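You operate a simulated robot arm through the tools that you are given. There is no shell and no other tool.

The job below is to be done with a simulated robot arm. You get a single attempt, and the scene is never put back.

Task
Tap the wall capping home with the mallet, then drive its screw tight.
Fine: mallet back on its mat, cordless driver back in its cup. Set down upright: soft mallet.

It is judged by the outcome, as a careful person would: the job done as asked, and still so three seconds after it is handed in. It fails if anything else is knocked over, pushed out of place, dropped, spilled or broken.

Robot
A 7-joint arm with a two-finger parallel gripper, fixed in place. Base frame: the origin is on the floor under the middle of its stand, x ahead of it, y to its left, z up; the work surface is at about z = 850. Readings come in mm, degrees, newtons and seconds.
It reaches about 1479 mm from its shoulder. Its first joint turns from -166.0 to 166.0 degrees. Payload 4.4 kg.
The TCP is the grasp point between the finger pads, 23 mm short of the fingertips. In the tool frame z runs along the fingers and y along their closing line. The gripper opens to 94 mm. The fingers are 38 mm wide and 10 mm thick; the gripper's body (54 by 96 mm) begins 39 mm behind the TCP.
Orientation is that of the tool frame in the base frame, as a unit quaternion [x, y, z, w]. With the fingers straight down and closing along the base's y, the tool's x points along the base's -x, its y along +y and its z along -z.

Tools
- The arm moves only by the tool jog_arm. Its argument "targets" is a list of rows, each a list of 6 numbers: the shift along the tool's x, y, z in cm, then the turn, a rotation vector about the tool's x, y, z in degrees. In form: [[dx, dy, dz, wx, wy, wz], ...]. A call has 1 to 20 rows; each row shifts and turns the commanded pose from where the row before left it, along the tool's axes as they then stand. "hand" is the closure, from 0 (fully open) to 1 (shut), set as the call begins (left out, the last holds). A row lasts 0.2 s, in which the tool goes at most 50 mm and 8.6 degrees; a call with a longer step from one row to the next is refused whole, and so is a gripper value outside its range. Where a pose cannot be reached the arm comes as near as it can. A force on the tool above 40 N (or 10 N above the force at the start of the call, whichever is more), or a blocked arm, ends the call early, and 0.2 s more pass. The fingers move at their own pace (about 72 mm/s each) and stop on an object; they squeeze with about 21 N. The grip force told is the motor's: it shows also when the fingers shut on nothing. Time passes only in rows, and 0.2 s behind the last, so rows that do not move let the fingers close. The reply holds the time, the measured pose of the TCP, the force on the tool along the base axes, the opening and the grip force, in the units named above and with some noise, with the torque about the TCP (base axes, N m) and any sound that the robot's microphone picked up, and new pictures: "pictures" is both (left out), scene, wrist or none.
- Cameras (640 x 400 px; columns grow to the right, rows downward): "scene" is fixed at [211.4, 660.1, 1510]; the picture's right is [-0.45, -0.89, 0.00], its down [-0.33, 0.16, -0.93] and it looks along [0.83, -0.42, -0.37] (base axes); focal length 326 px, centre (320, 200). "wrist" rides on the gripper at [86, 16, -75] in the tool frame; the picture's right is [-0.18, 0.98, 0.00], its down [-0.58, -0.11, -0.81] and it looks along [-0.79, -0.15, 0.59] (tool axes); focal length 243 px, centre (320, 200).
- probe_pixels(camera, pixels): for up to 12 pixels [column, row] of the newest picture of that camera ("zoom" is the newest enlarged one), the place [x, y, z] in the base frame of the surface seen there, good to about 3 mm, but the place of the scene camera against the robot may be out by one fixed shift of up to 18 mm in any direction. It takes no simulated time.
- close_up(camera, box): a new picture of the part [left, top, right, bottom] of that camera's present view, enlarged. It takes no simulated time.
- job_done(): hands the job in; it is judged then, once.

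Leave the gripper open and the arm clear of the work at the hand-in unless told otherwise.

The tools are called after "Emit:" as a command line: name --pt "numbers of a row" for each row, then --argument value for the rest, lists and objects as JSON in quotes. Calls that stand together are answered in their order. jog_arm: Moves the arm, as the interface text tells. Its arguments: {"type":"object","properties":{"targets":{"type":"array","items":{"type":"array","items":{"type":"number"}}},"hand":{"type":"number"},"pictures":{"type":"string","enum":["both","scene","wrist","none"]}},"required":["targets"]} The other tools are called the same way: probe_pixels (camera, pixels) gives the place of the surface under pixels of a picture; close_up (camera, box) takes an enlarged picture of a part of a camera's view; job_done () hands the job in.

At the start:

```text
t: 0.0
eef_pos: [749.0, 86.8, 1341.9]
ee_rot: [0.001, 1.0, 0.0, 0.001]
ft_force: [0.9, 0.4, 0.6]
moment: [-0.02, -0.03, -0.01]
opening: 94.0
grasp_force: 0.1
```

scene: 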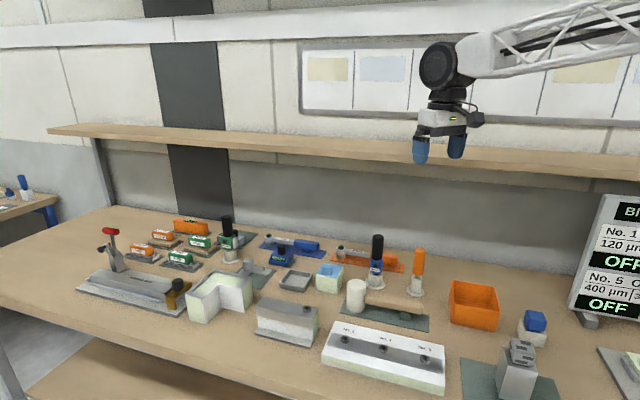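
wrist: 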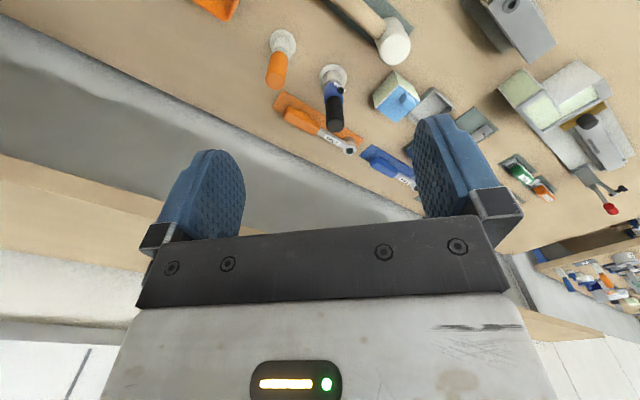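

I start by looking over the bench: the mallet lies around (375,298) in the scene picture, with several workpieces around it. I'll take enlarged views to identify the wall capping, its screw, the driver and the cup.

Emit:
close_up --camera "scene" --box '[230, 220, 450, 358]'

Emit:
close_up --camera "scene" --box '[70, 200, 290, 338]'

Emit:
close_up --camera "scene" --box '[420, 262, 640, 400]'

Emit:
close_up --camera "wrist" --box '[200, 0, 640, 275]'

```text
2.90 times, centred on (340, 289) of scene
```

zoom: 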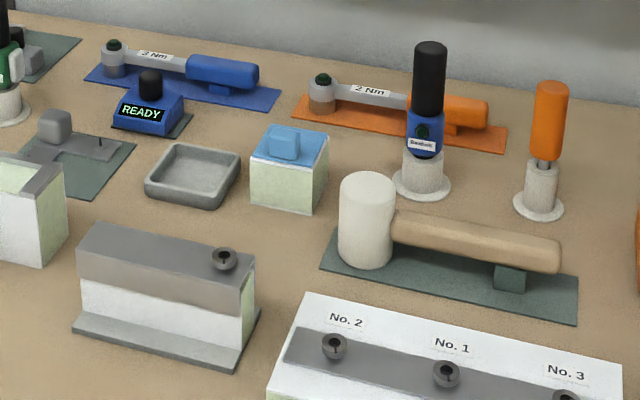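

```text
2.90 times, centred on (180, 269) of scene
```

zoom: 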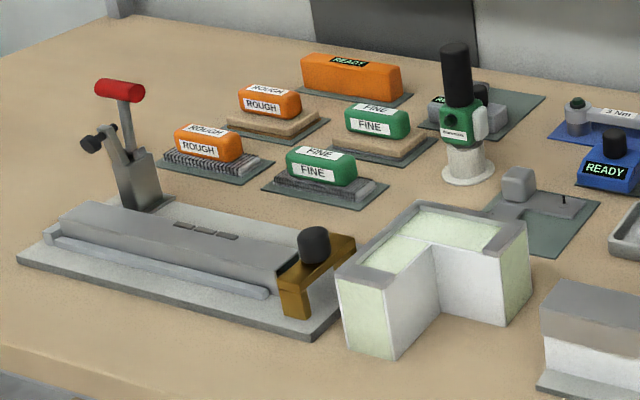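

```text
2.90 times, centred on (530, 331) of scene
```

zoom: 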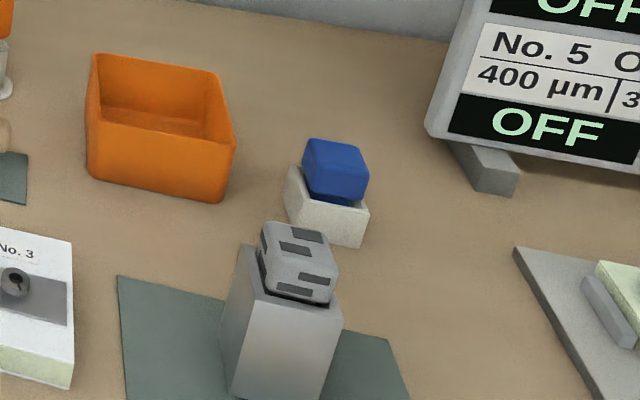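

```text
1.45 times, centred on (420, 138) of wrist
```

zoom: 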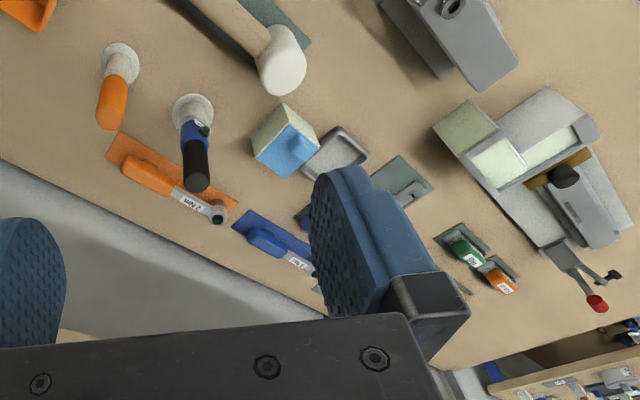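

The grey capping with one screw sits on a short white wall near (288,322). I'll zoom in on it and on the candidates for the driver (376,260), (418,272), (228,235), and the mallet.

Emit:
close_up --camera "scene" --box '[248, 285, 338, 352]'

Emit:
close_up --camera "scene" --box '[340, 225, 440, 300]'

Emit:
close_up --camera "scene" --box '[200, 205, 290, 272]'

Emit:
close_up --camera "scene" --box '[330, 265, 440, 335]'

Emit:
close_up --camera "scene" --box '[560, 190, 640, 330]'

```text
5.97 times, centred on (293, 318) of scene
```

zoom: 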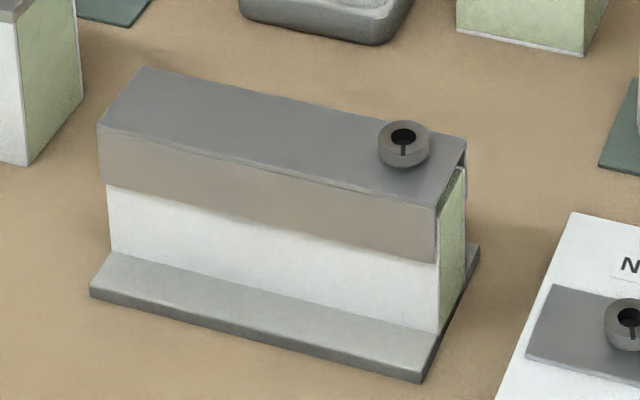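

```text
5.33 times, centred on (390, 262) of scene
```

zoom: 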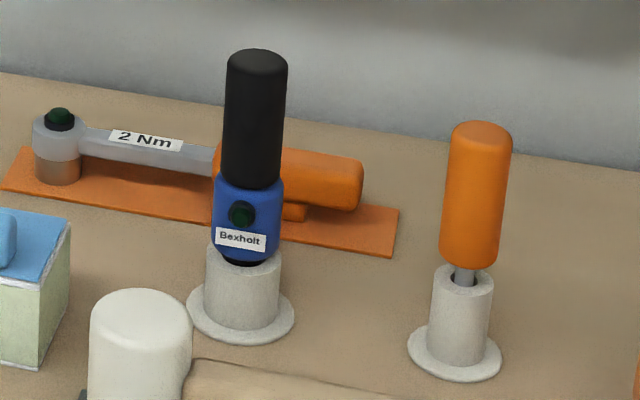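

```text
5.97 times, centred on (245, 238) of scene
```

zoom: 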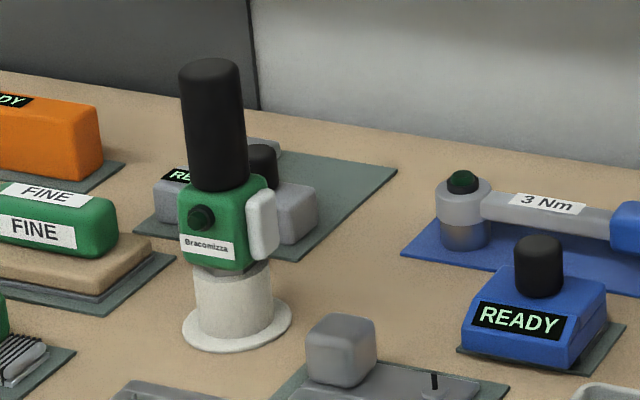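

```text
5.71 times, centred on (385, 300) of scene
```

zoom: 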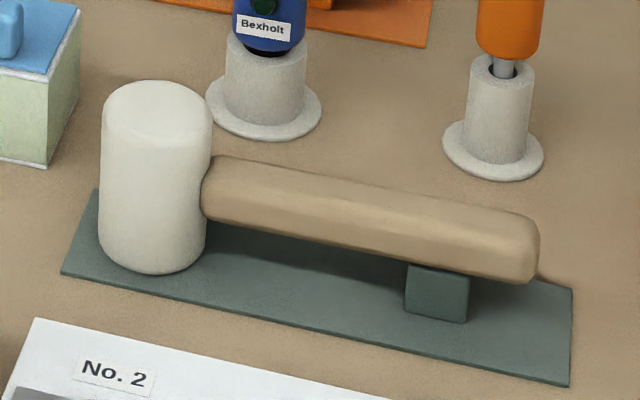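

```text
2.86 times, centred on (600, 260) of scene
```

zoom: 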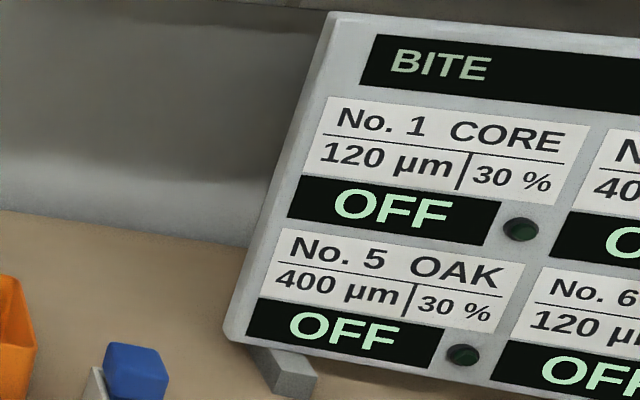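

Two powered tools stand in cups: the blue "Bexholt" at (376,260) and the green "Bracomizza" at (228,235), plus an orange hand screwdriver. I'll probe approximate places of the main objects in the scene picture.

Emit:
probe_pixels --camera "scene" --pixels '[[377, 238], [375, 266], [375, 282], [355, 284], [400, 298], [420, 306], [307, 309], [275, 303], [262, 318], [419, 255], [227, 218], [229, 240]]'

Emit:
probe_pixels --camera "wrist" --pixels '[[394, 44], [370, 15], [334, 112], [332, 78], [511, 5], [515, 30], [276, 72], [400, 100], [560, 115], [340, 140], [385, 165], [283, 42]]'

```text
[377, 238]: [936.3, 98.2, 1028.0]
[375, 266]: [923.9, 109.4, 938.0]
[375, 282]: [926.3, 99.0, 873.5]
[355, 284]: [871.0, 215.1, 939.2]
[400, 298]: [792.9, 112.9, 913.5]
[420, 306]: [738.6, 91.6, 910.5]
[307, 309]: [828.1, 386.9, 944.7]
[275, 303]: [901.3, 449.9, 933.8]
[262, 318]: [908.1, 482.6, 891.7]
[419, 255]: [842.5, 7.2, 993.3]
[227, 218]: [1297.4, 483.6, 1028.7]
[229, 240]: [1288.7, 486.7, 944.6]
```

```text
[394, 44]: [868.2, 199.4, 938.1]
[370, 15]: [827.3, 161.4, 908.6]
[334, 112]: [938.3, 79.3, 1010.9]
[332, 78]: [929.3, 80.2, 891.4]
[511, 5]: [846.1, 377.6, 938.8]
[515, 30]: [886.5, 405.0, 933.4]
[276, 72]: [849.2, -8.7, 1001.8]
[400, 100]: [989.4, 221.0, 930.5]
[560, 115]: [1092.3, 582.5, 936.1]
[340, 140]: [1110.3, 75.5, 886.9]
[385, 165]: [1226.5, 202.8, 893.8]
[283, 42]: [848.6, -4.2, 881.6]
```

The mallet lies on its mat head upright at about (868,205), handle running towards (740,90). Next I move over to look at the capping and its screw with the wrist camera, staying high (z about 1160).

Emit:
jog_arm --pt "1.5 3.6 1.8 0 0 0" --pt "1.5 3.6 1.8 0 0 0" --pt "1.5 3.6 1.8 0 0 0" --pt "1.5 3.6 1.8 0 0 0" --pt "1.5 3.6 1.8 0 0 0" --pt "1.5 3.6 1.8 0 0 0" --pt "1.5 3.6 1.8 0 0 0" --pt "1.5 3.6 1.8 0 0 0" --pt "1.5 3.6 1.8 0 0 0" --pt "1.5 3.6 1.8 0 0 0" --hand 0

```text
t: 2.2
eef_pos: [601.0, 450.0, 1161.3]
ee_rot: [0.0, 1.0, -0.001, 0.0]
ft_force: [0.5, 0.1, 0.3]
moment: [-0.02, 0.03, 0.03]
opening: 94.0
grasp_force: 0.0
```

scene: 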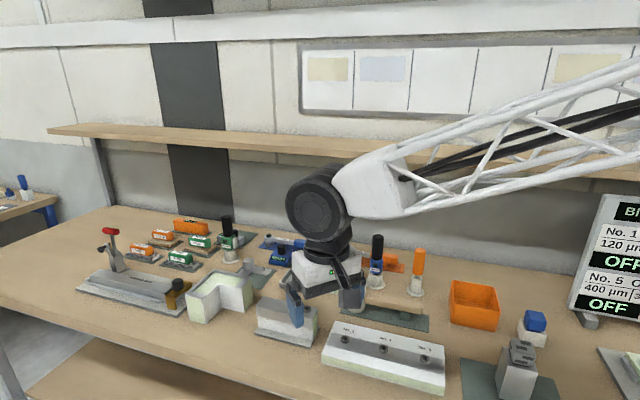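
wrist: 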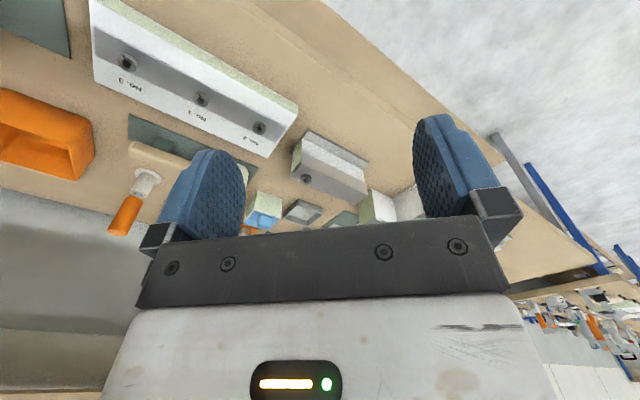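

The capping shows at (325,165) of the wrist view between the fingers. I enlarge it.

Emit:
close_up --camera "wrist" --box '[270, 120, 390, 210]'

Emit:
probe_pixels --camera "wrist" --pixels '[[308, 177], [300, 165], [296, 160], [330, 178], [345, 185], [360, 190], [303, 148], [330, 150], [360, 165], [310, 133], [265, 215], [290, 180]]'

```text
4.44 times, centred on (330, 165) of wrist
```

zoom: 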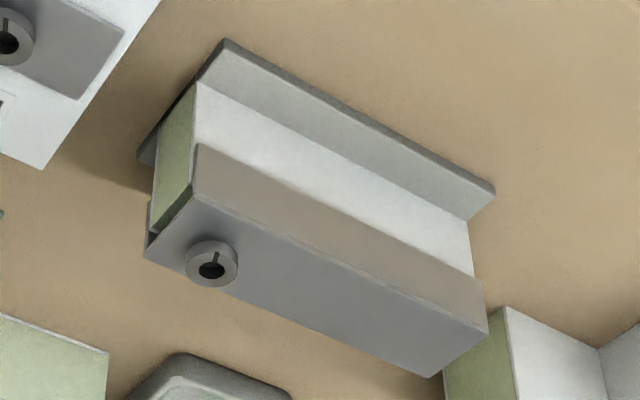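

```text
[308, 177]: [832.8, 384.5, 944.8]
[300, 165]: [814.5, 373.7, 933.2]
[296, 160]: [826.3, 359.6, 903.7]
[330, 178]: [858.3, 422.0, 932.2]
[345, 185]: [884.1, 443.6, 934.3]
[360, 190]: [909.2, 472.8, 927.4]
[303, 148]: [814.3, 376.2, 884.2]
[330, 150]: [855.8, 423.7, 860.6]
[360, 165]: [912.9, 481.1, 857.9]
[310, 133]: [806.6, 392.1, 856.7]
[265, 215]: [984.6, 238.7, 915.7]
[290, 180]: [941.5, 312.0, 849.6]
```

The capping is a U-channel over the wall, screw head at about (832,385,945). I move closer for a better look at whether and which end is lifted.

Emit:
jog_arm --pt "-3.0 -0.5 2.5 0 0 0" --pt "-3.0 -0.5 2.5 0 0 0" --pt "-3.0 -0.5 2.0 0 0 0" --hand 0 --pictures "wrist"

Emit:
close_up --camera "wrist" --box '[260, 80, 420, 200]'

```text
t: 3.0
eef_pos: [688.1, 430.1, 1092.5]
ee_rot: [-0.001, 1.0, 0.0, 0.001]
ft_force: [-0.9, 0.1, 0.2]
moment: [0.06, 0.01, 0.01]
opening: 94.0
grasp_force: 0.0
```

wrist: 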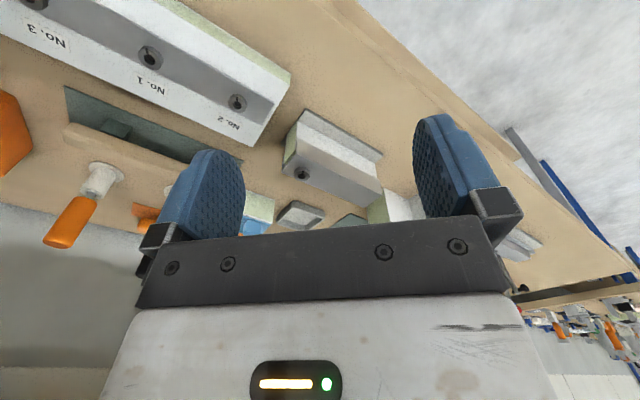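

```text
3.33 times, centred on (340, 140) of wrist
```

zoom: 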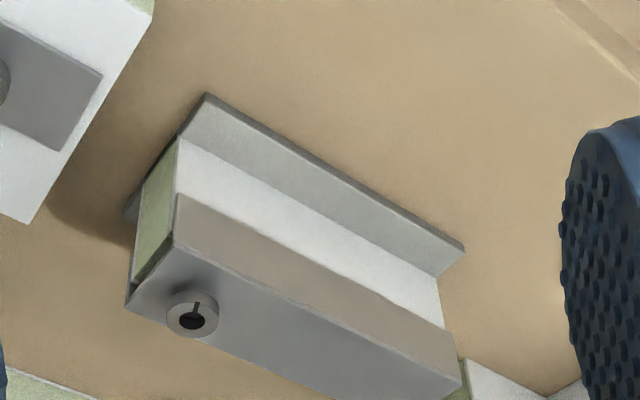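

I probe points along the capping's top, skirt edge, and the wall end in the enlarged picture.

Emit:
probe_pixels --camera "zoom" --pixels '[[165, 270], [240, 300], [310, 340], [380, 380], [195, 310], [180, 205], [250, 245], [330, 285], [420, 335], [135, 290], [145, 270], [150, 255]]'

Emit:
probe_pixels --camera "zoom" --pixels '[[185, 320], [205, 318], [190, 300], [230, 320], [155, 300], [270, 110], [400, 200], [185, 240], [440, 365], [160, 220], [215, 150], [420, 260]]'

```text
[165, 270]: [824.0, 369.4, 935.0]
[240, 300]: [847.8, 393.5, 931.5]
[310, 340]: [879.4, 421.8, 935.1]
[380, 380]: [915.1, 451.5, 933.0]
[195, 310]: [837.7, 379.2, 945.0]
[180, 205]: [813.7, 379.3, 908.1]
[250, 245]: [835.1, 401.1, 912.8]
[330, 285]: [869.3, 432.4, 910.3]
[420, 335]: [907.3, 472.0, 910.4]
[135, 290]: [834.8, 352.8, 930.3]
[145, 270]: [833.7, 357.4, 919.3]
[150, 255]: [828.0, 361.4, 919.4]
```

```text
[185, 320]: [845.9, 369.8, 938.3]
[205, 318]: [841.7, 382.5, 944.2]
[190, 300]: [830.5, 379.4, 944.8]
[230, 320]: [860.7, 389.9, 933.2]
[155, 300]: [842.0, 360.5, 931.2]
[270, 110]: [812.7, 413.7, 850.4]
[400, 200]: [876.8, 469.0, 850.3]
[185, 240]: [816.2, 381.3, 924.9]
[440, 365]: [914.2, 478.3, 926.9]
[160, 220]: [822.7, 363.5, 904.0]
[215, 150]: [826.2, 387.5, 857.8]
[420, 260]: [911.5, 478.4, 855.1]
```

The capping's top is level at z≈933 with a dark gap (about 8–10 mm) over the wall top at ≈920, so it must go down. Now I move across to inspect the mallet and the two powered tools.

Emit:
jog_arm --pt "0.8 -4.6 -0.6 0 0 0" --pt "0.8 -4.6 -0.6 0 0 0" --pt "0.8 -4.6 -0.6 0 0 0" --pt "0.8 -4.6 -0.6 0 0 0" --pt "0.8 -4.6 -0.6 0 0 0" --pt "0.8 -4.6 -0.6 0 0 0" --hand 0

Emit:
close_up --camera "wrist" --box '[220, 60, 460, 220]'

```text
t: 4.4
eef_pos: [640.0, 157.1, 1125.9]
ee_rot: [0.0, 1.0, 0.0, 0.0]
ft_force: [-0.1, 0.1, 0.0]
moment: [-0.01, 0.03, 0.04]
opening: 94.3
grasp_force: 0.0
```

scene: 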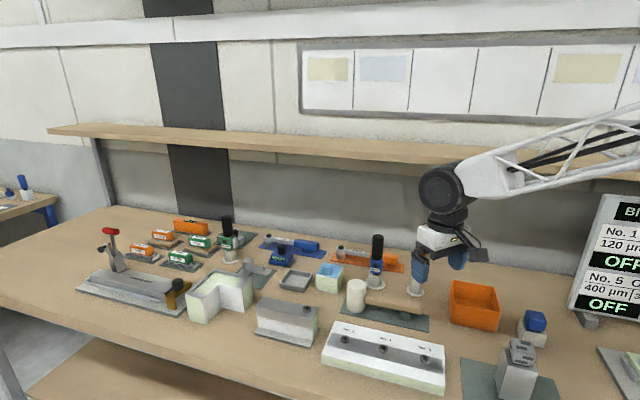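
wrist: 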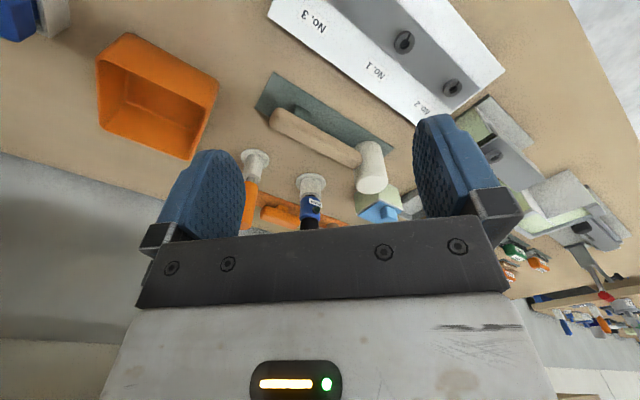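

```text
2.50 times, centred on (340, 140) of wrist
```

zoom: 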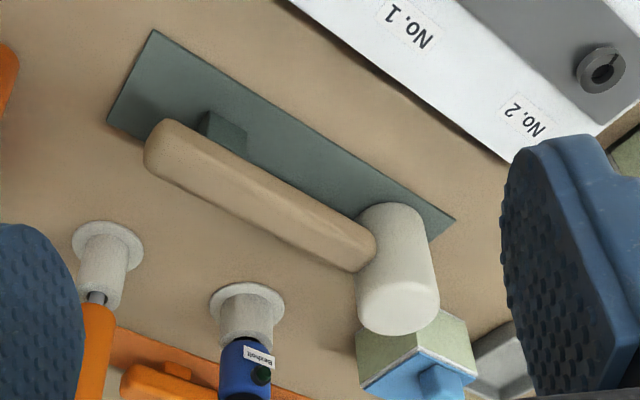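

The mallet and the Bexholt tool are clear here. I probe the mallet's handle and head in the enlarged picture.

Emit:
probe_pixels --camera "zoom" --pixels '[[170, 150], [220, 180], [270, 210], [320, 235], [355, 250], [150, 140], [405, 310], [365, 310], [435, 300], [395, 240], [240, 215], [290, 195]]'

Emit:
probe_pixels --camera "zoom" --pixels '[[335, 260], [345, 232], [300, 243], [312, 212], [195, 188], [210, 160], [155, 40], [450, 220], [115, 120], [230, 135], [260, 330], [245, 380]]'

```text
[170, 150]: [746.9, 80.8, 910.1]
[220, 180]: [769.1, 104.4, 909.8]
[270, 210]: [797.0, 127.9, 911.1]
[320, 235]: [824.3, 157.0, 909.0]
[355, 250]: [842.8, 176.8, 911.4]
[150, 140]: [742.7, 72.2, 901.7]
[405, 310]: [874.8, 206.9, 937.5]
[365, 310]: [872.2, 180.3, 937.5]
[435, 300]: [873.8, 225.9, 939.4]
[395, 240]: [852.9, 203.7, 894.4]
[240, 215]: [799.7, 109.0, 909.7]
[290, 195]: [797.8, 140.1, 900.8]
```

```text
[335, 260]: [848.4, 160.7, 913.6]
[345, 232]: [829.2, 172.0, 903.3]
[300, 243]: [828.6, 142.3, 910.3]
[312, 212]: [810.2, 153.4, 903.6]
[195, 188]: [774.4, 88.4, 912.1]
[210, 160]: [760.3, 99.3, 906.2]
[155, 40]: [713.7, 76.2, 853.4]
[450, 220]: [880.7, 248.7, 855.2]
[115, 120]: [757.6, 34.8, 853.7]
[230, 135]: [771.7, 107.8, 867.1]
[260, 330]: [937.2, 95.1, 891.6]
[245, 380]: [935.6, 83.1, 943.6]
```

Handle top is z≈910, centre line about x−y≈672, running at ~45°. Before picking anything I want to identify the cordless driver for certain, so I probe the clamp and shelf for clearance, then go look at the green Bracomizza tool.

Emit:
probe_pixels --camera "scene" --pixels '[[110, 231], [230, 150], [330, 155], [480, 165], [230, 135], [400, 150], [180, 190], [300, 185], [228, 225], [232, 260], [377, 245], [280, 255]]'

Emit:
close_up --camera "scene" --box '[210, 208, 250, 278]'

Emit:
close_up --camera "scene" --box '[355, 228, 400, 298]'

```text
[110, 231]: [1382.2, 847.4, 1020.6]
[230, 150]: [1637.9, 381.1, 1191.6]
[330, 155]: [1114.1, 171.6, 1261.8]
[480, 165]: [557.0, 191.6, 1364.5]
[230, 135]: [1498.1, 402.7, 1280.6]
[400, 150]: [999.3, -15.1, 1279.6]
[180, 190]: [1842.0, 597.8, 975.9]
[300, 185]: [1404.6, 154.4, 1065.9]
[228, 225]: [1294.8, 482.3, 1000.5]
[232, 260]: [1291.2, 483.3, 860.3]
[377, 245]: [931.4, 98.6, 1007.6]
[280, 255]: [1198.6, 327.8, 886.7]
```

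```text
5.71 times, centred on (230, 243) of scene
```

zoom: 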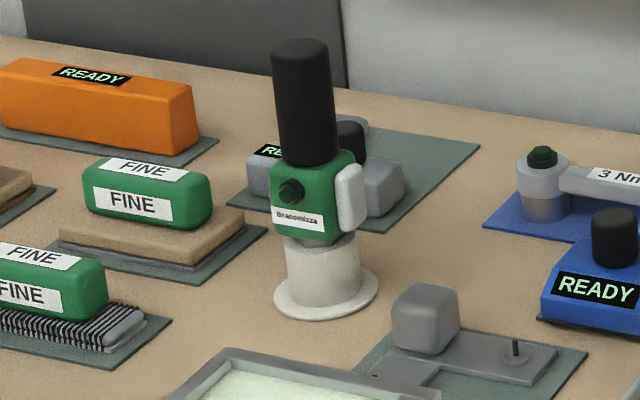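

```text
5.71 times, centred on (378, 263) of scene
```

zoom: 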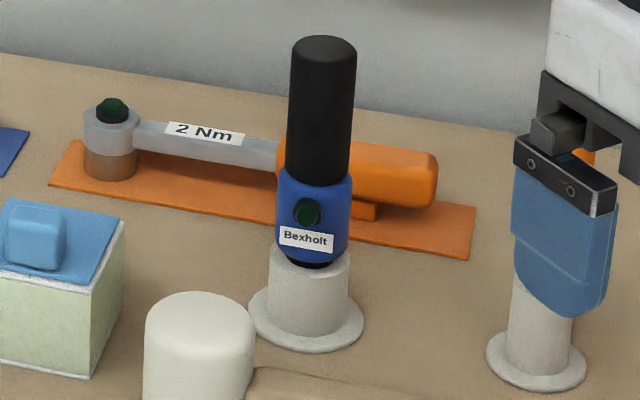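

The two are distinct: Bexholt is a slim in-line tool, Bracomizza has a side paddle. I'll go look at the Bracomizza with the wrist camera at a safe height (fingertips ≈1080, above everything on the bench at ≤1030, and short of the shelf at z≈1265).

Emit:
jog_arm --pt "-3.4 2.8 0.2 0 0 0" --pt "-3.4 2.8 0.2 0 0 0" --pt "-3.4 2.8 0.2 0 0 0" --pt "-3.4 2.8 0.2 0 0 0" --pt "-3.4 2.8 0.2 0 0 0" --pt "-3.4 2.8 0.2 0 0 0" --pt "-3.4 2.8 0.2 0 0 0" --pt "-3.4 2.8 0.2 0 0 0" --pt "-3.4 2.8 0.2 0 0 0" --pt "-3.4 2.8 0.2 0 0 0" --pt "-3.4 2.8 0.2 0 0 0" --pt "-3.4 2.8 0.2 0 0 0" --hand 0

Emit:
close_up --camera "wrist" --box '[240, 100, 420, 220]'

```text
t: 7.0
eef_pos: [1048.3, 489.5, 1104.1]
ee_rot: [0.0, 1.0, 0.0, 0.002]
ft_force: [0.3, -0.6, 0.7]
moment: [0.03, 0.01, 0.02]
opening: 94.0
grasp_force: 0.1
```

scene: 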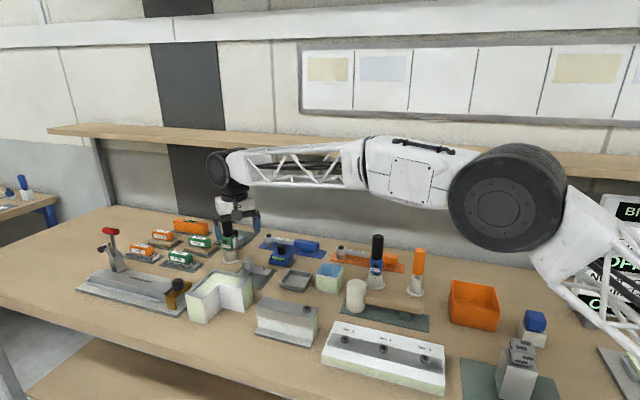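
wrist: 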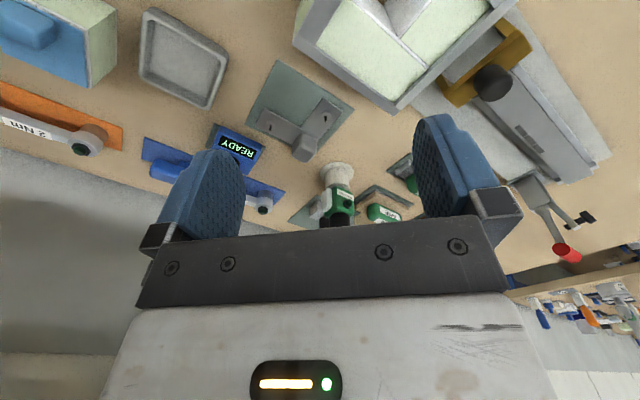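

```text
3.33 times, centred on (330, 160) of wrist
```

zoom: 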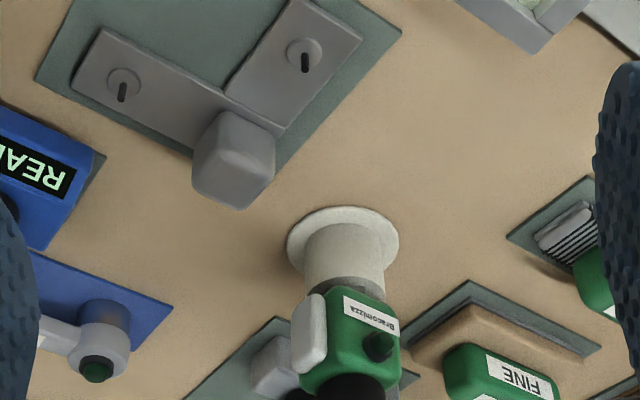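

The Bracomizza has a boxy body and a side pod, unlike a screwdriver; the slim Bexholt with the in-line grip looks like the cordless driver (I'll check its bit once lifted). Now the mallet: I'll grip it by its head from above. I check the heights of neighbours (numbered bar, wall) and the head's outline in the scene view first.

Emit:
probe_pixels --camera "scene" --pixels '[[345, 329], [384, 349], [427, 360], [350, 327], [330, 350], [440, 375], [356, 281], [347, 282], [365, 283], [356, 300], [384, 347], [338, 326]]'

Emit:
close_up --camera "scene" --box '[320, 265, 460, 352]'

```text
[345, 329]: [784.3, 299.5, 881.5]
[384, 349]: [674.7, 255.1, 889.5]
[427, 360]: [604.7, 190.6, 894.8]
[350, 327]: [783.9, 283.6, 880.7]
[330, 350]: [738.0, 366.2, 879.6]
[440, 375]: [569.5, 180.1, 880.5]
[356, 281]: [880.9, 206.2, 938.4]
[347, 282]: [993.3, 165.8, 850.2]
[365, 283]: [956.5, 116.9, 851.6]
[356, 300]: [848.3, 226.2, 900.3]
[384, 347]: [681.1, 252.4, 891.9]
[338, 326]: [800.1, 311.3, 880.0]
```

```text
4.57 times, centred on (390, 308) of scene
```

zoom: 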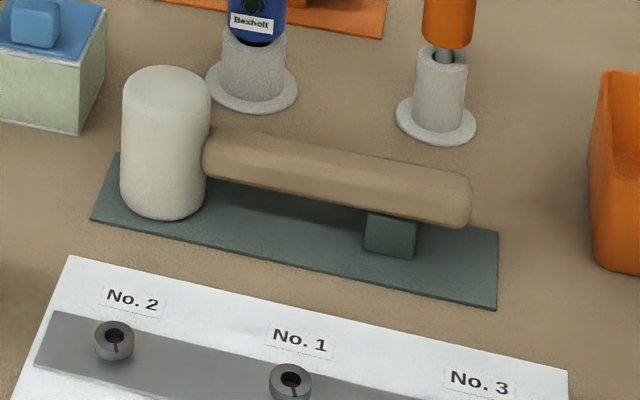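

The numbered bar is low (top 880, screws 892), so it won't interfere. I move above the mallet head at about (871,203), then turn −45° so that the fingers close across the handle direction.

Emit:
jog_arm --pt "2.53 -4.09 0 0 0 0" --pt "2.53 -4.09 0 0 0 0" --pt "2.53 -4.09 0 0 0 0" --pt "2.53 -4.09 0 0 0 0" --pt "2.53 -4.09 0 0 0 0" --pt "2.53 -4.09 0 0 0 0" --pt "2.53 -4.09 0 0 0 0" --pt "0 0 0 0 0 -7.5" --pt "0 0 0 0 0 -7.5" --pt "0 0 0 0 0 -7.5" --pt "0 0 0 0 0 -7.5" --pt "0 0 0 0 0 -7.5" --pt "0 0 0 0 0 -7.5" --hand 0

```text
t: 9.8
eef_pos: [872.2, 205.7, 1104.0]
ee_rot: [-0.383, 0.924, 0.0, 0.0]
ft_force: [-0.7, 0.3, -0.4]
moment: [0.03, 0.0, 0.02]
opening: 93.9
grasp_force: 0.0
```

scene: 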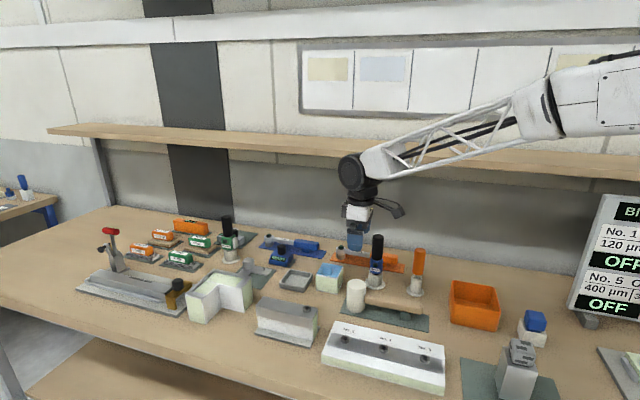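
wrist: 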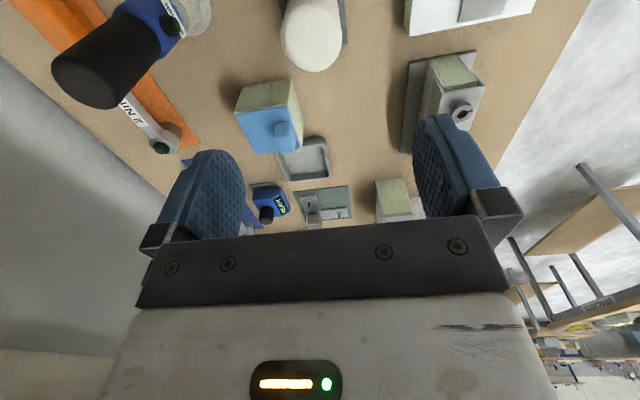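

The mallet head's top shows at (312,37). I enlarge it and probe its rim to get its centre.

Emit:
close_up --camera "wrist" --box '[260, 0, 372, 70]'

Emit:
probe_pixels --camera "wrist" --pixels '[[284, 35], [339, 35], [312, 68], [312, 35], [312, 50], [295, 55], [330, 55], [290, 25], [334, 25], [312, 5]]'

```text
5.71 times, centred on (316, 35) of wrist
```

zoom: 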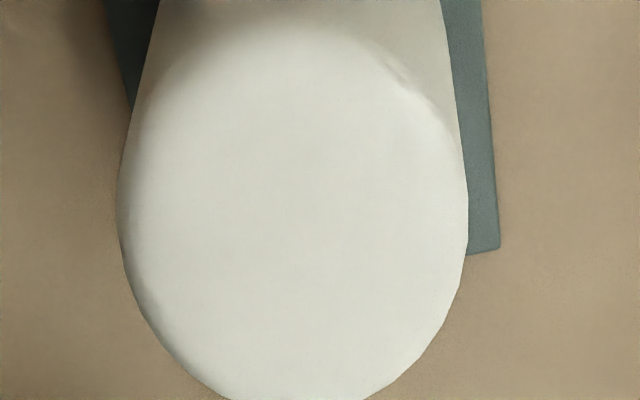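

```text
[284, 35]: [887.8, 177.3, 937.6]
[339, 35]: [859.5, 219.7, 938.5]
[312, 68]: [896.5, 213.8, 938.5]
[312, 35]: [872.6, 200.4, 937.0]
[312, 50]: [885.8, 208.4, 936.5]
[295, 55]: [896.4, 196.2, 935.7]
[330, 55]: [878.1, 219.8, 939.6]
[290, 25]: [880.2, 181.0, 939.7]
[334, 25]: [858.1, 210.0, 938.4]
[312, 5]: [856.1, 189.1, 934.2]
```

The head's centre is about (874.5,200), radius ≈25.5, top at z≈938. I correct sideways by a few mm and descend so the open fingers straddle the head, stopping at TCP z≈920 to check.

Emit:
jog_arm --pt "0.24 -0.57 0 0 0 0" --pt "0 0 4.0 0 0 0" --pt "0 0 4.0 0 0 0" --pt "0 0 4.0 0 0 0" --pt "0 0 4.0 0 0 0" --pt "0 0 2.4 0 0 0" --hand 0

```text
t: 11.2
eef_pos: [874.5, 198.7, 919.8]
ee_rot: [-0.383, 0.924, 0.0, 0.0]
ft_force: [0.5, 0.3, -0.2]
moment: [-0.03, 0.0, -0.02]
opening: 93.9
grasp_force: 0.1
```

scene: 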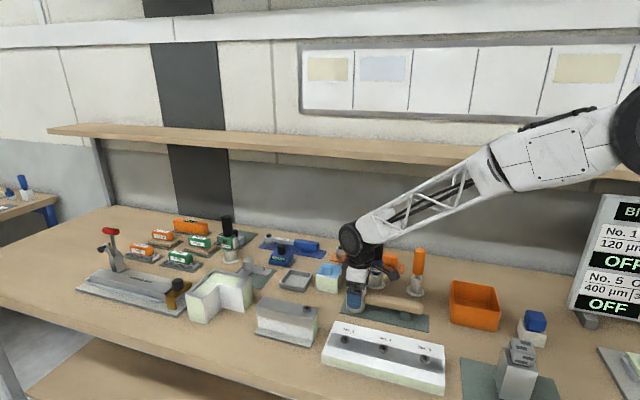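
wrist: 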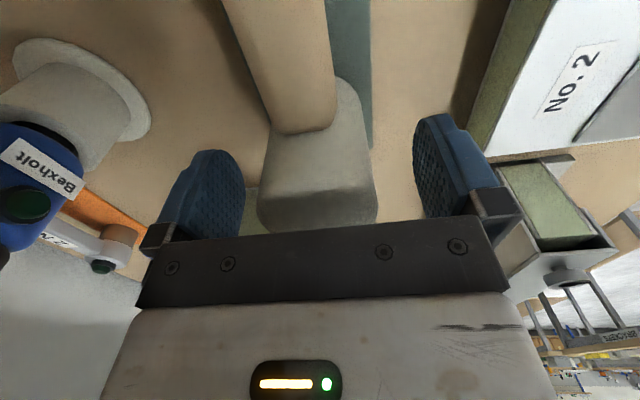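

The head sits centred between the fingers. I lower 17 mm more (palm just above the head's top at ≈940) and close the fingers on it.

Emit:
jog_arm --pt "0 0 1.0 0 0 0" --pt "0 0 0.7 0 0 0" --hand 0 --pictures "none"

Emit:
jog_arm --pt "0 0 0 0 0 0" --pt "0 0 0 0 0 0" --pt "0 0 0 0 0 0" --pt "0 0 0 0 0 0" --hand 1

```text
t: 11.8
eef_pos: [874.1, 199.3, 901.7]
ee_rot: [-0.383, 0.924, 0.0, 0.0]
ft_force: [0.8, -0.2, 0.5]
moment: [0.03, 0.01, 0.01]
opening: 93.8
grasp_force: 0.0
```

```text
t: 12.8
eef_pos: [874.5, 198.3, 903.2]
ee_rot: [-0.383, 0.924, 0.0, 0.0]
ft_force: [3.7, -2.2, -0.6]
moment: [-0.04, -0.11, 0.06]
opening: 55.7
grasp_force: 21.3
```

scene: 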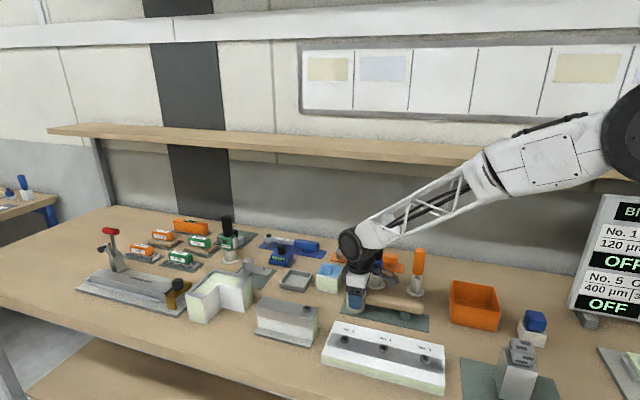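
wrist: 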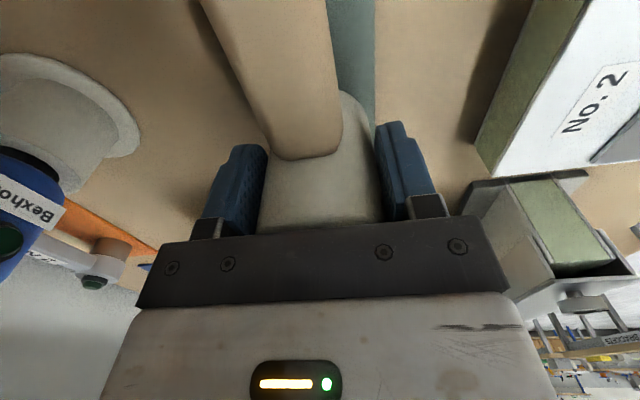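

Grip is firm: opening 55.7 mm, 21 N. I lift gently 20 mm first and check weight and tilt.

Emit:
jog_arm --pt "0 0 -0.5 0 0 0" --pt "0 0 -1.0 0 0 0" --pt "0 0 -1.0 0 0 0" --pt "0 0 0 0 0 0" --hand 1

```text
t: 13.8
eef_pos: [876.0, 198.9, 927.7]
ee_rot: [-0.383, 0.924, 0.0, 0.0]
ft_force: [-0.6, -0.2, -5.2]
moment: [0.06, -0.08, -0.01]
opening: 56.0
grasp_force: 21.2
```

scene: 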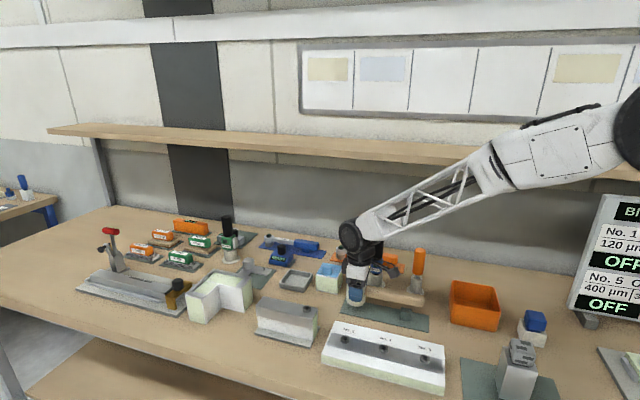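
wrist: 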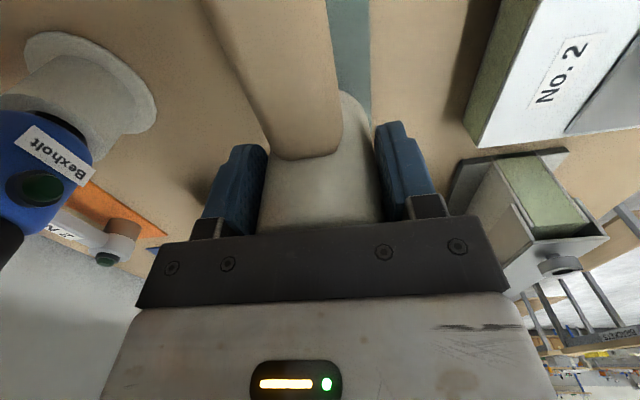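

The mallet weighs about 5 N and hangs level. I lift to TCP z≈1060 and carry it over the middle of the capping, about (874,416), which keeps the head ≥15 mm clear of the screw at (838,380).

Emit:
jog_arm --pt "0 0 -3.0 0 0 0" --pt "0 0 -4.0 0 0 0" --pt "0 0 -4.0 0 0 0" --pt "0 0 -2.2 0 0 0" --pt "-2.0 2.0 0 0 0 0" --pt "-3.0 3.1 0 0 0 0" --pt "-3.0 3.1 0 0 0 0" --pt "-3.0 3.1 0 0 0 0" --pt "-2.6 2.6 0 0 0 0" --pt "-1.6 1.6 0 0 0 0" --pt "0 0 0 0 0 0" --hand 1

```text
t: 16.2
eef_pos: [873.7, 415.6, 1060.5]
ee_rot: [-0.382, 0.924, -0.001, 0.0]
ft_force: [0.1, 0.6, -6.1]
moment: [0.07, -0.04, 0.02]
opening: 55.6
grasp_force: 20.9
```

scene: 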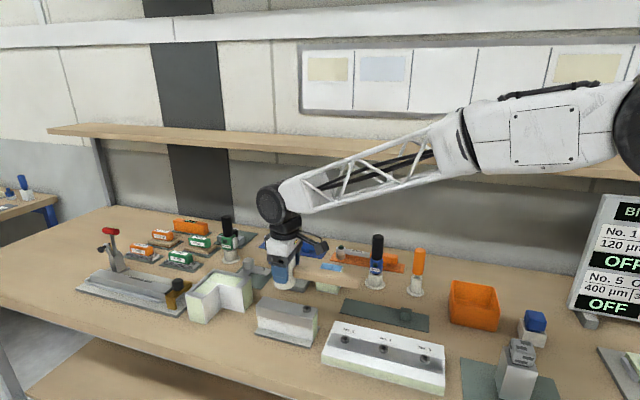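
wrist: 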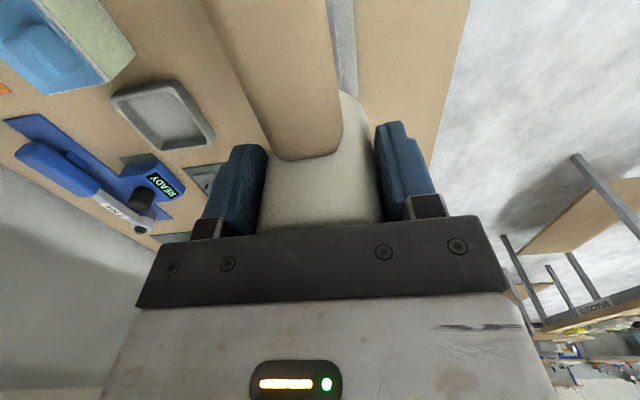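

The mallet is above the capping. I lower to about 20 mm above its top (TCP z≈1002) and check alignment from the scene camera.

Emit:
jog_arm --pt "0 0 2.0 0 0 0" --pt "0 0 2.0 0 0 0" --pt "0 0 1.8 0 0 0" --pt "0 0 0 0 0 0" --hand 1 --pictures "scene"

Emit:
close_up --camera "scene" --box '[230, 250, 374, 340]'

```text
t: 17.2
eef_pos: [874.3, 416.7, 1000.6]
ee_rot: [-0.382, 0.924, 0.0, 0.0]
ft_force: [-0.7, -0.5, -4.6]
moment: [0.03, -0.02, 0.01]
opening: 55.9
grasp_force: 21.0
```

scene: 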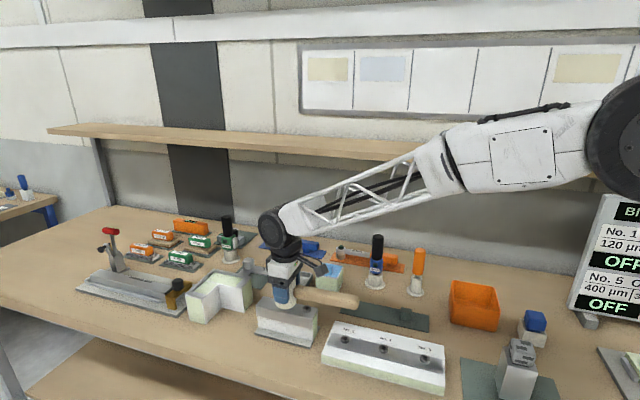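

```text
4.44 times, centred on (302, 295) of scene
```

zoom: 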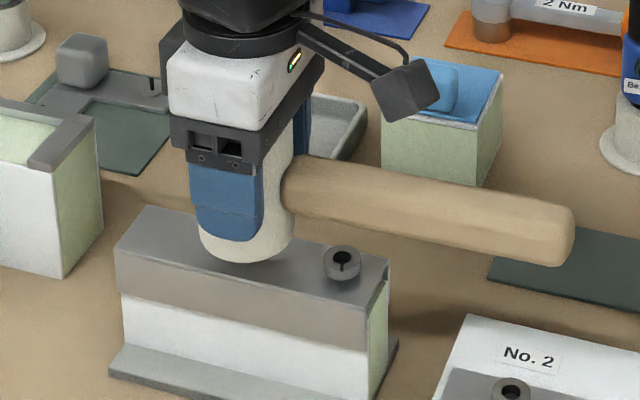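

Alignment is good: the head hangs over the middle of the capping, clear of the screw. First a gentle tap: down 25 mm in one row, then straight back up.

Emit:
jog_arm --pt "0 0 2.5 0 0 0" --pt "0 0 -2.5 0 0 0" --pt "0 0 0 0 0 0" --hand 1 --pictures "scene"

Emit:
close_up --camera "scene" --box '[230, 250, 374, 340]'

```text
t: 18.0
eef_pos: [872.3, 416.8, 1001.7]
ee_rot: [-0.383, 0.924, 0.0, 0.001]
ft_force: [-0.4, -0.6, -4.9]
moment: [0.04, -0.04, 0.02]
opening: 55.8
grasp_force: 21.0
```

scene: 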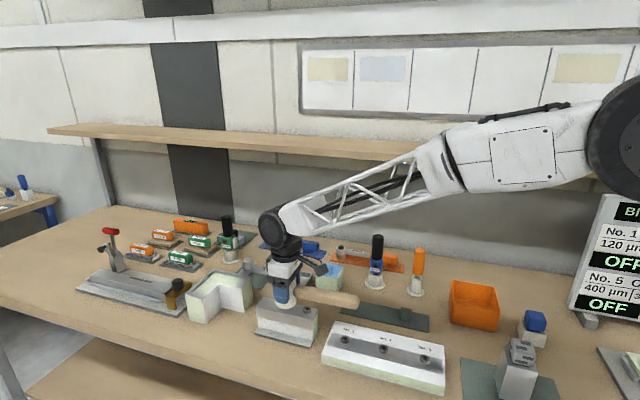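

```text
4.44 times, centred on (302, 295) of scene
```

zoom: 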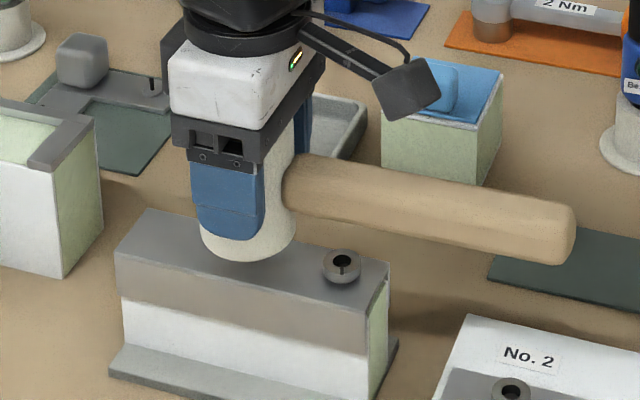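

No sound, and the capping seems to have moved only slightly. I probe its top and screw for the height now.

Emit:
probe_pixels --camera "zoom" --pixels '[[150, 240], [180, 230], [310, 285], [360, 280], [342, 255], [320, 255], [370, 320], [375, 300], [382, 285], [250, 320], [140, 300], [350, 350]]'

Emit:
close_up --camera "scene" --box '[250, 290, 330, 350]'

```text
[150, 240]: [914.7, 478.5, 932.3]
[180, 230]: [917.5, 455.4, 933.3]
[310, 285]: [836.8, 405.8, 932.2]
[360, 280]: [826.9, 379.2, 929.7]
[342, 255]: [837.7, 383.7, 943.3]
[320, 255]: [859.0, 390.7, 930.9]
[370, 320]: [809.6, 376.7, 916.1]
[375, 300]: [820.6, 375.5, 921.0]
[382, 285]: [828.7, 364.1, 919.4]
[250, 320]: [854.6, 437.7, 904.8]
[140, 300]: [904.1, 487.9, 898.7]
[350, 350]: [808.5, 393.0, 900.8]
```

```text
6.67 times, centred on (290, 320) of scene
```

zoom: 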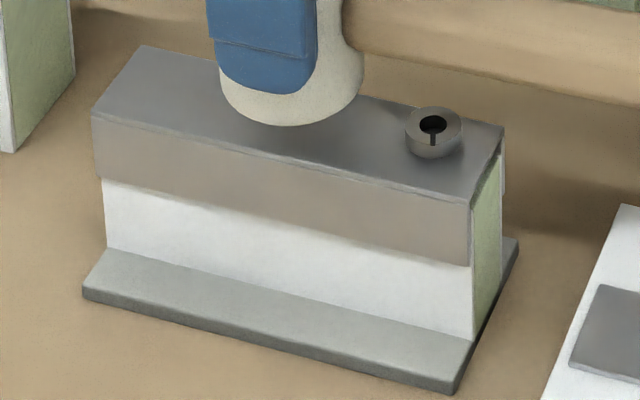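

The white strip below the skirt shrank by about 2 mm on both ends, so the tap worked and the capping goes down evenly. I look closely at its end to judge the remaining gap.

Emit:
close_up --camera "scene" --box '[296, 300, 320, 315]'

Emit:
close_up --camera "scene" --box '[296, 300, 328, 350]'

```text
16.00 times, centred on (308, 308) of scene
```

zoom: 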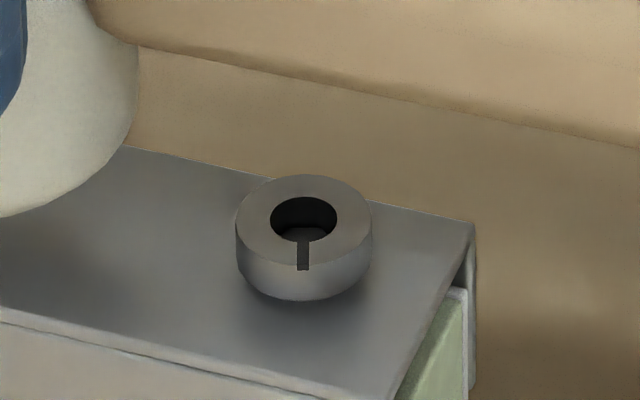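

```text
8.00 times, centred on (312, 325) of scene
```

zoom: 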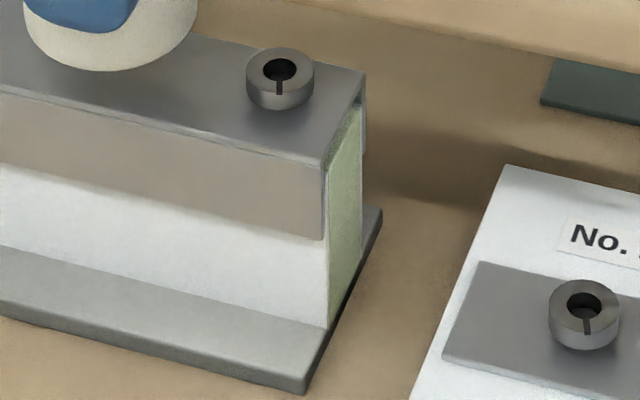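

There's still a few mm of gap between the wall top and the capping's underside. A second tap, slightly deeper (28 mm).

Emit:
jog_arm --pt "0 0 2.8 0 0 0" --pt "0 0 -2.8 0 0 0" --pt "0 0 0 0 0 0" --hand 1 --pictures "scene"

Emit:
close_up --camera "scene" --box '[296, 300, 320, 315]'

Emit:
close_up --camera "scene" --box '[250, 290, 330, 350]'

```text
t: 18.8
eef_pos: [874.0, 416.0, 1001.7]
ee_rot: [-0.383, 0.924, 0.001, 0.0]
ft_force: [0.2, -0.4, -5.3]
moment: [0.0, -0.06, -0.01]
opening: 55.8
grasp_force: 21.5
```

scene: 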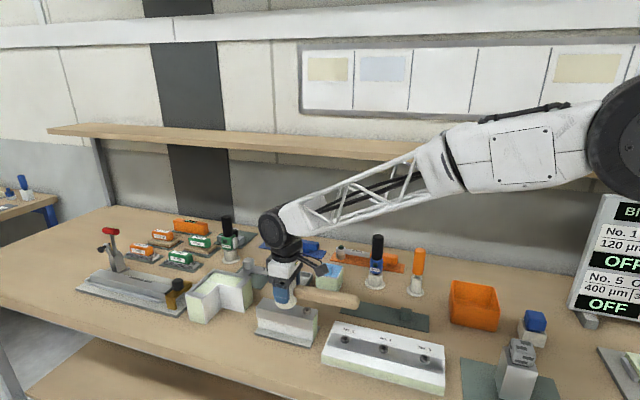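

```text
16.00 times, centred on (308, 308) of scene
```

zoom: 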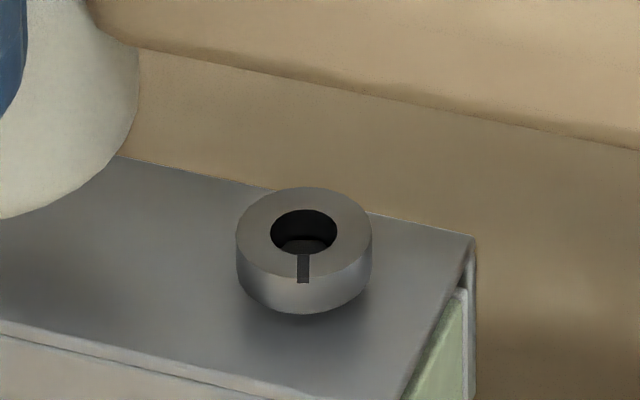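

```text
6.67 times, centred on (290, 320) of scene
```

zoom: 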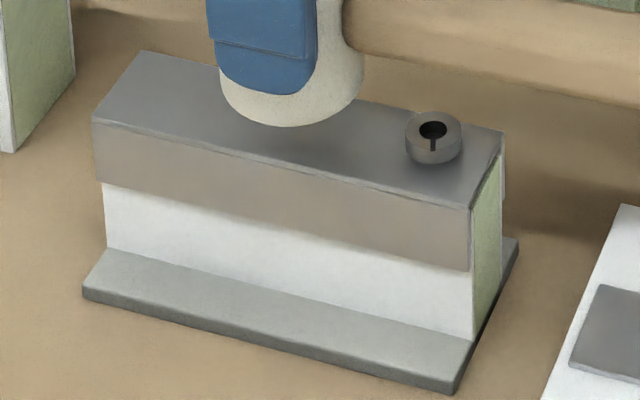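

It went down another ~2 mm; a gap remains. Third tap with 30 mm stroke.

Emit:
jog_arm --pt "0 0 3.0 0 0 0" --pt "0 0 -3.0 0 0 0" --pt "0 0 0 0 0 0" --hand 1 --pictures "scene"

Emit:
close_up --camera "scene" --box '[296, 300, 320, 315]'

Emit:
close_up --camera "scene" --box '[250, 290, 330, 350]'

```text
t: 19.6
eef_pos: [872.8, 414.8, 1001.8]
ee_rot: [-0.383, 0.924, 0.0, 0.0]
ft_force: [-0.3, 0.2, -4.4]
moment: [0.04, -0.03, -0.01]
opening: 55.6
grasp_force: 20.7
```

scene: 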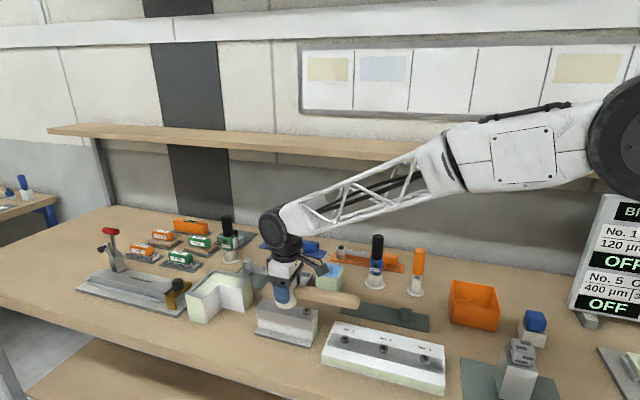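

```text
16.00 times, centred on (308, 308) of scene
```

zoom: 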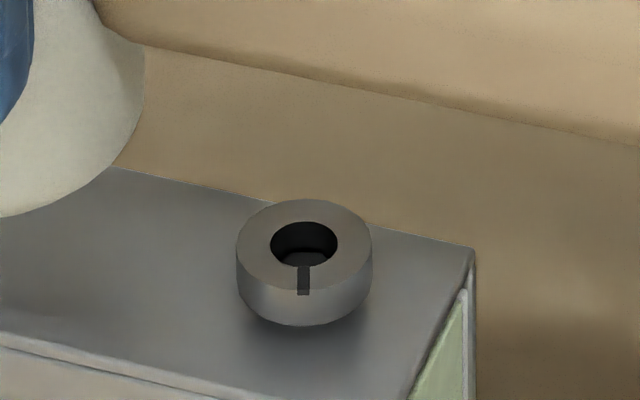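

```text
6.67 times, centred on (290, 320) of scene
```

zoom: 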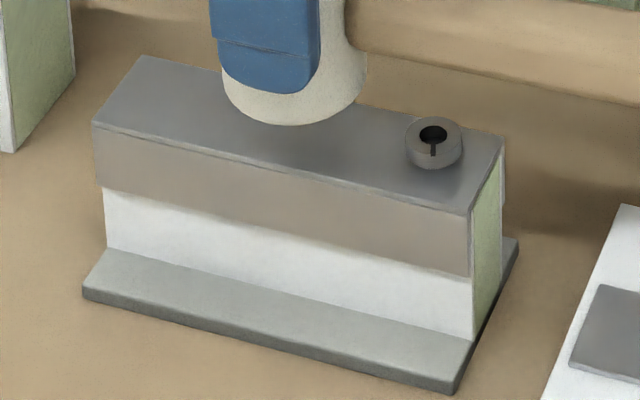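

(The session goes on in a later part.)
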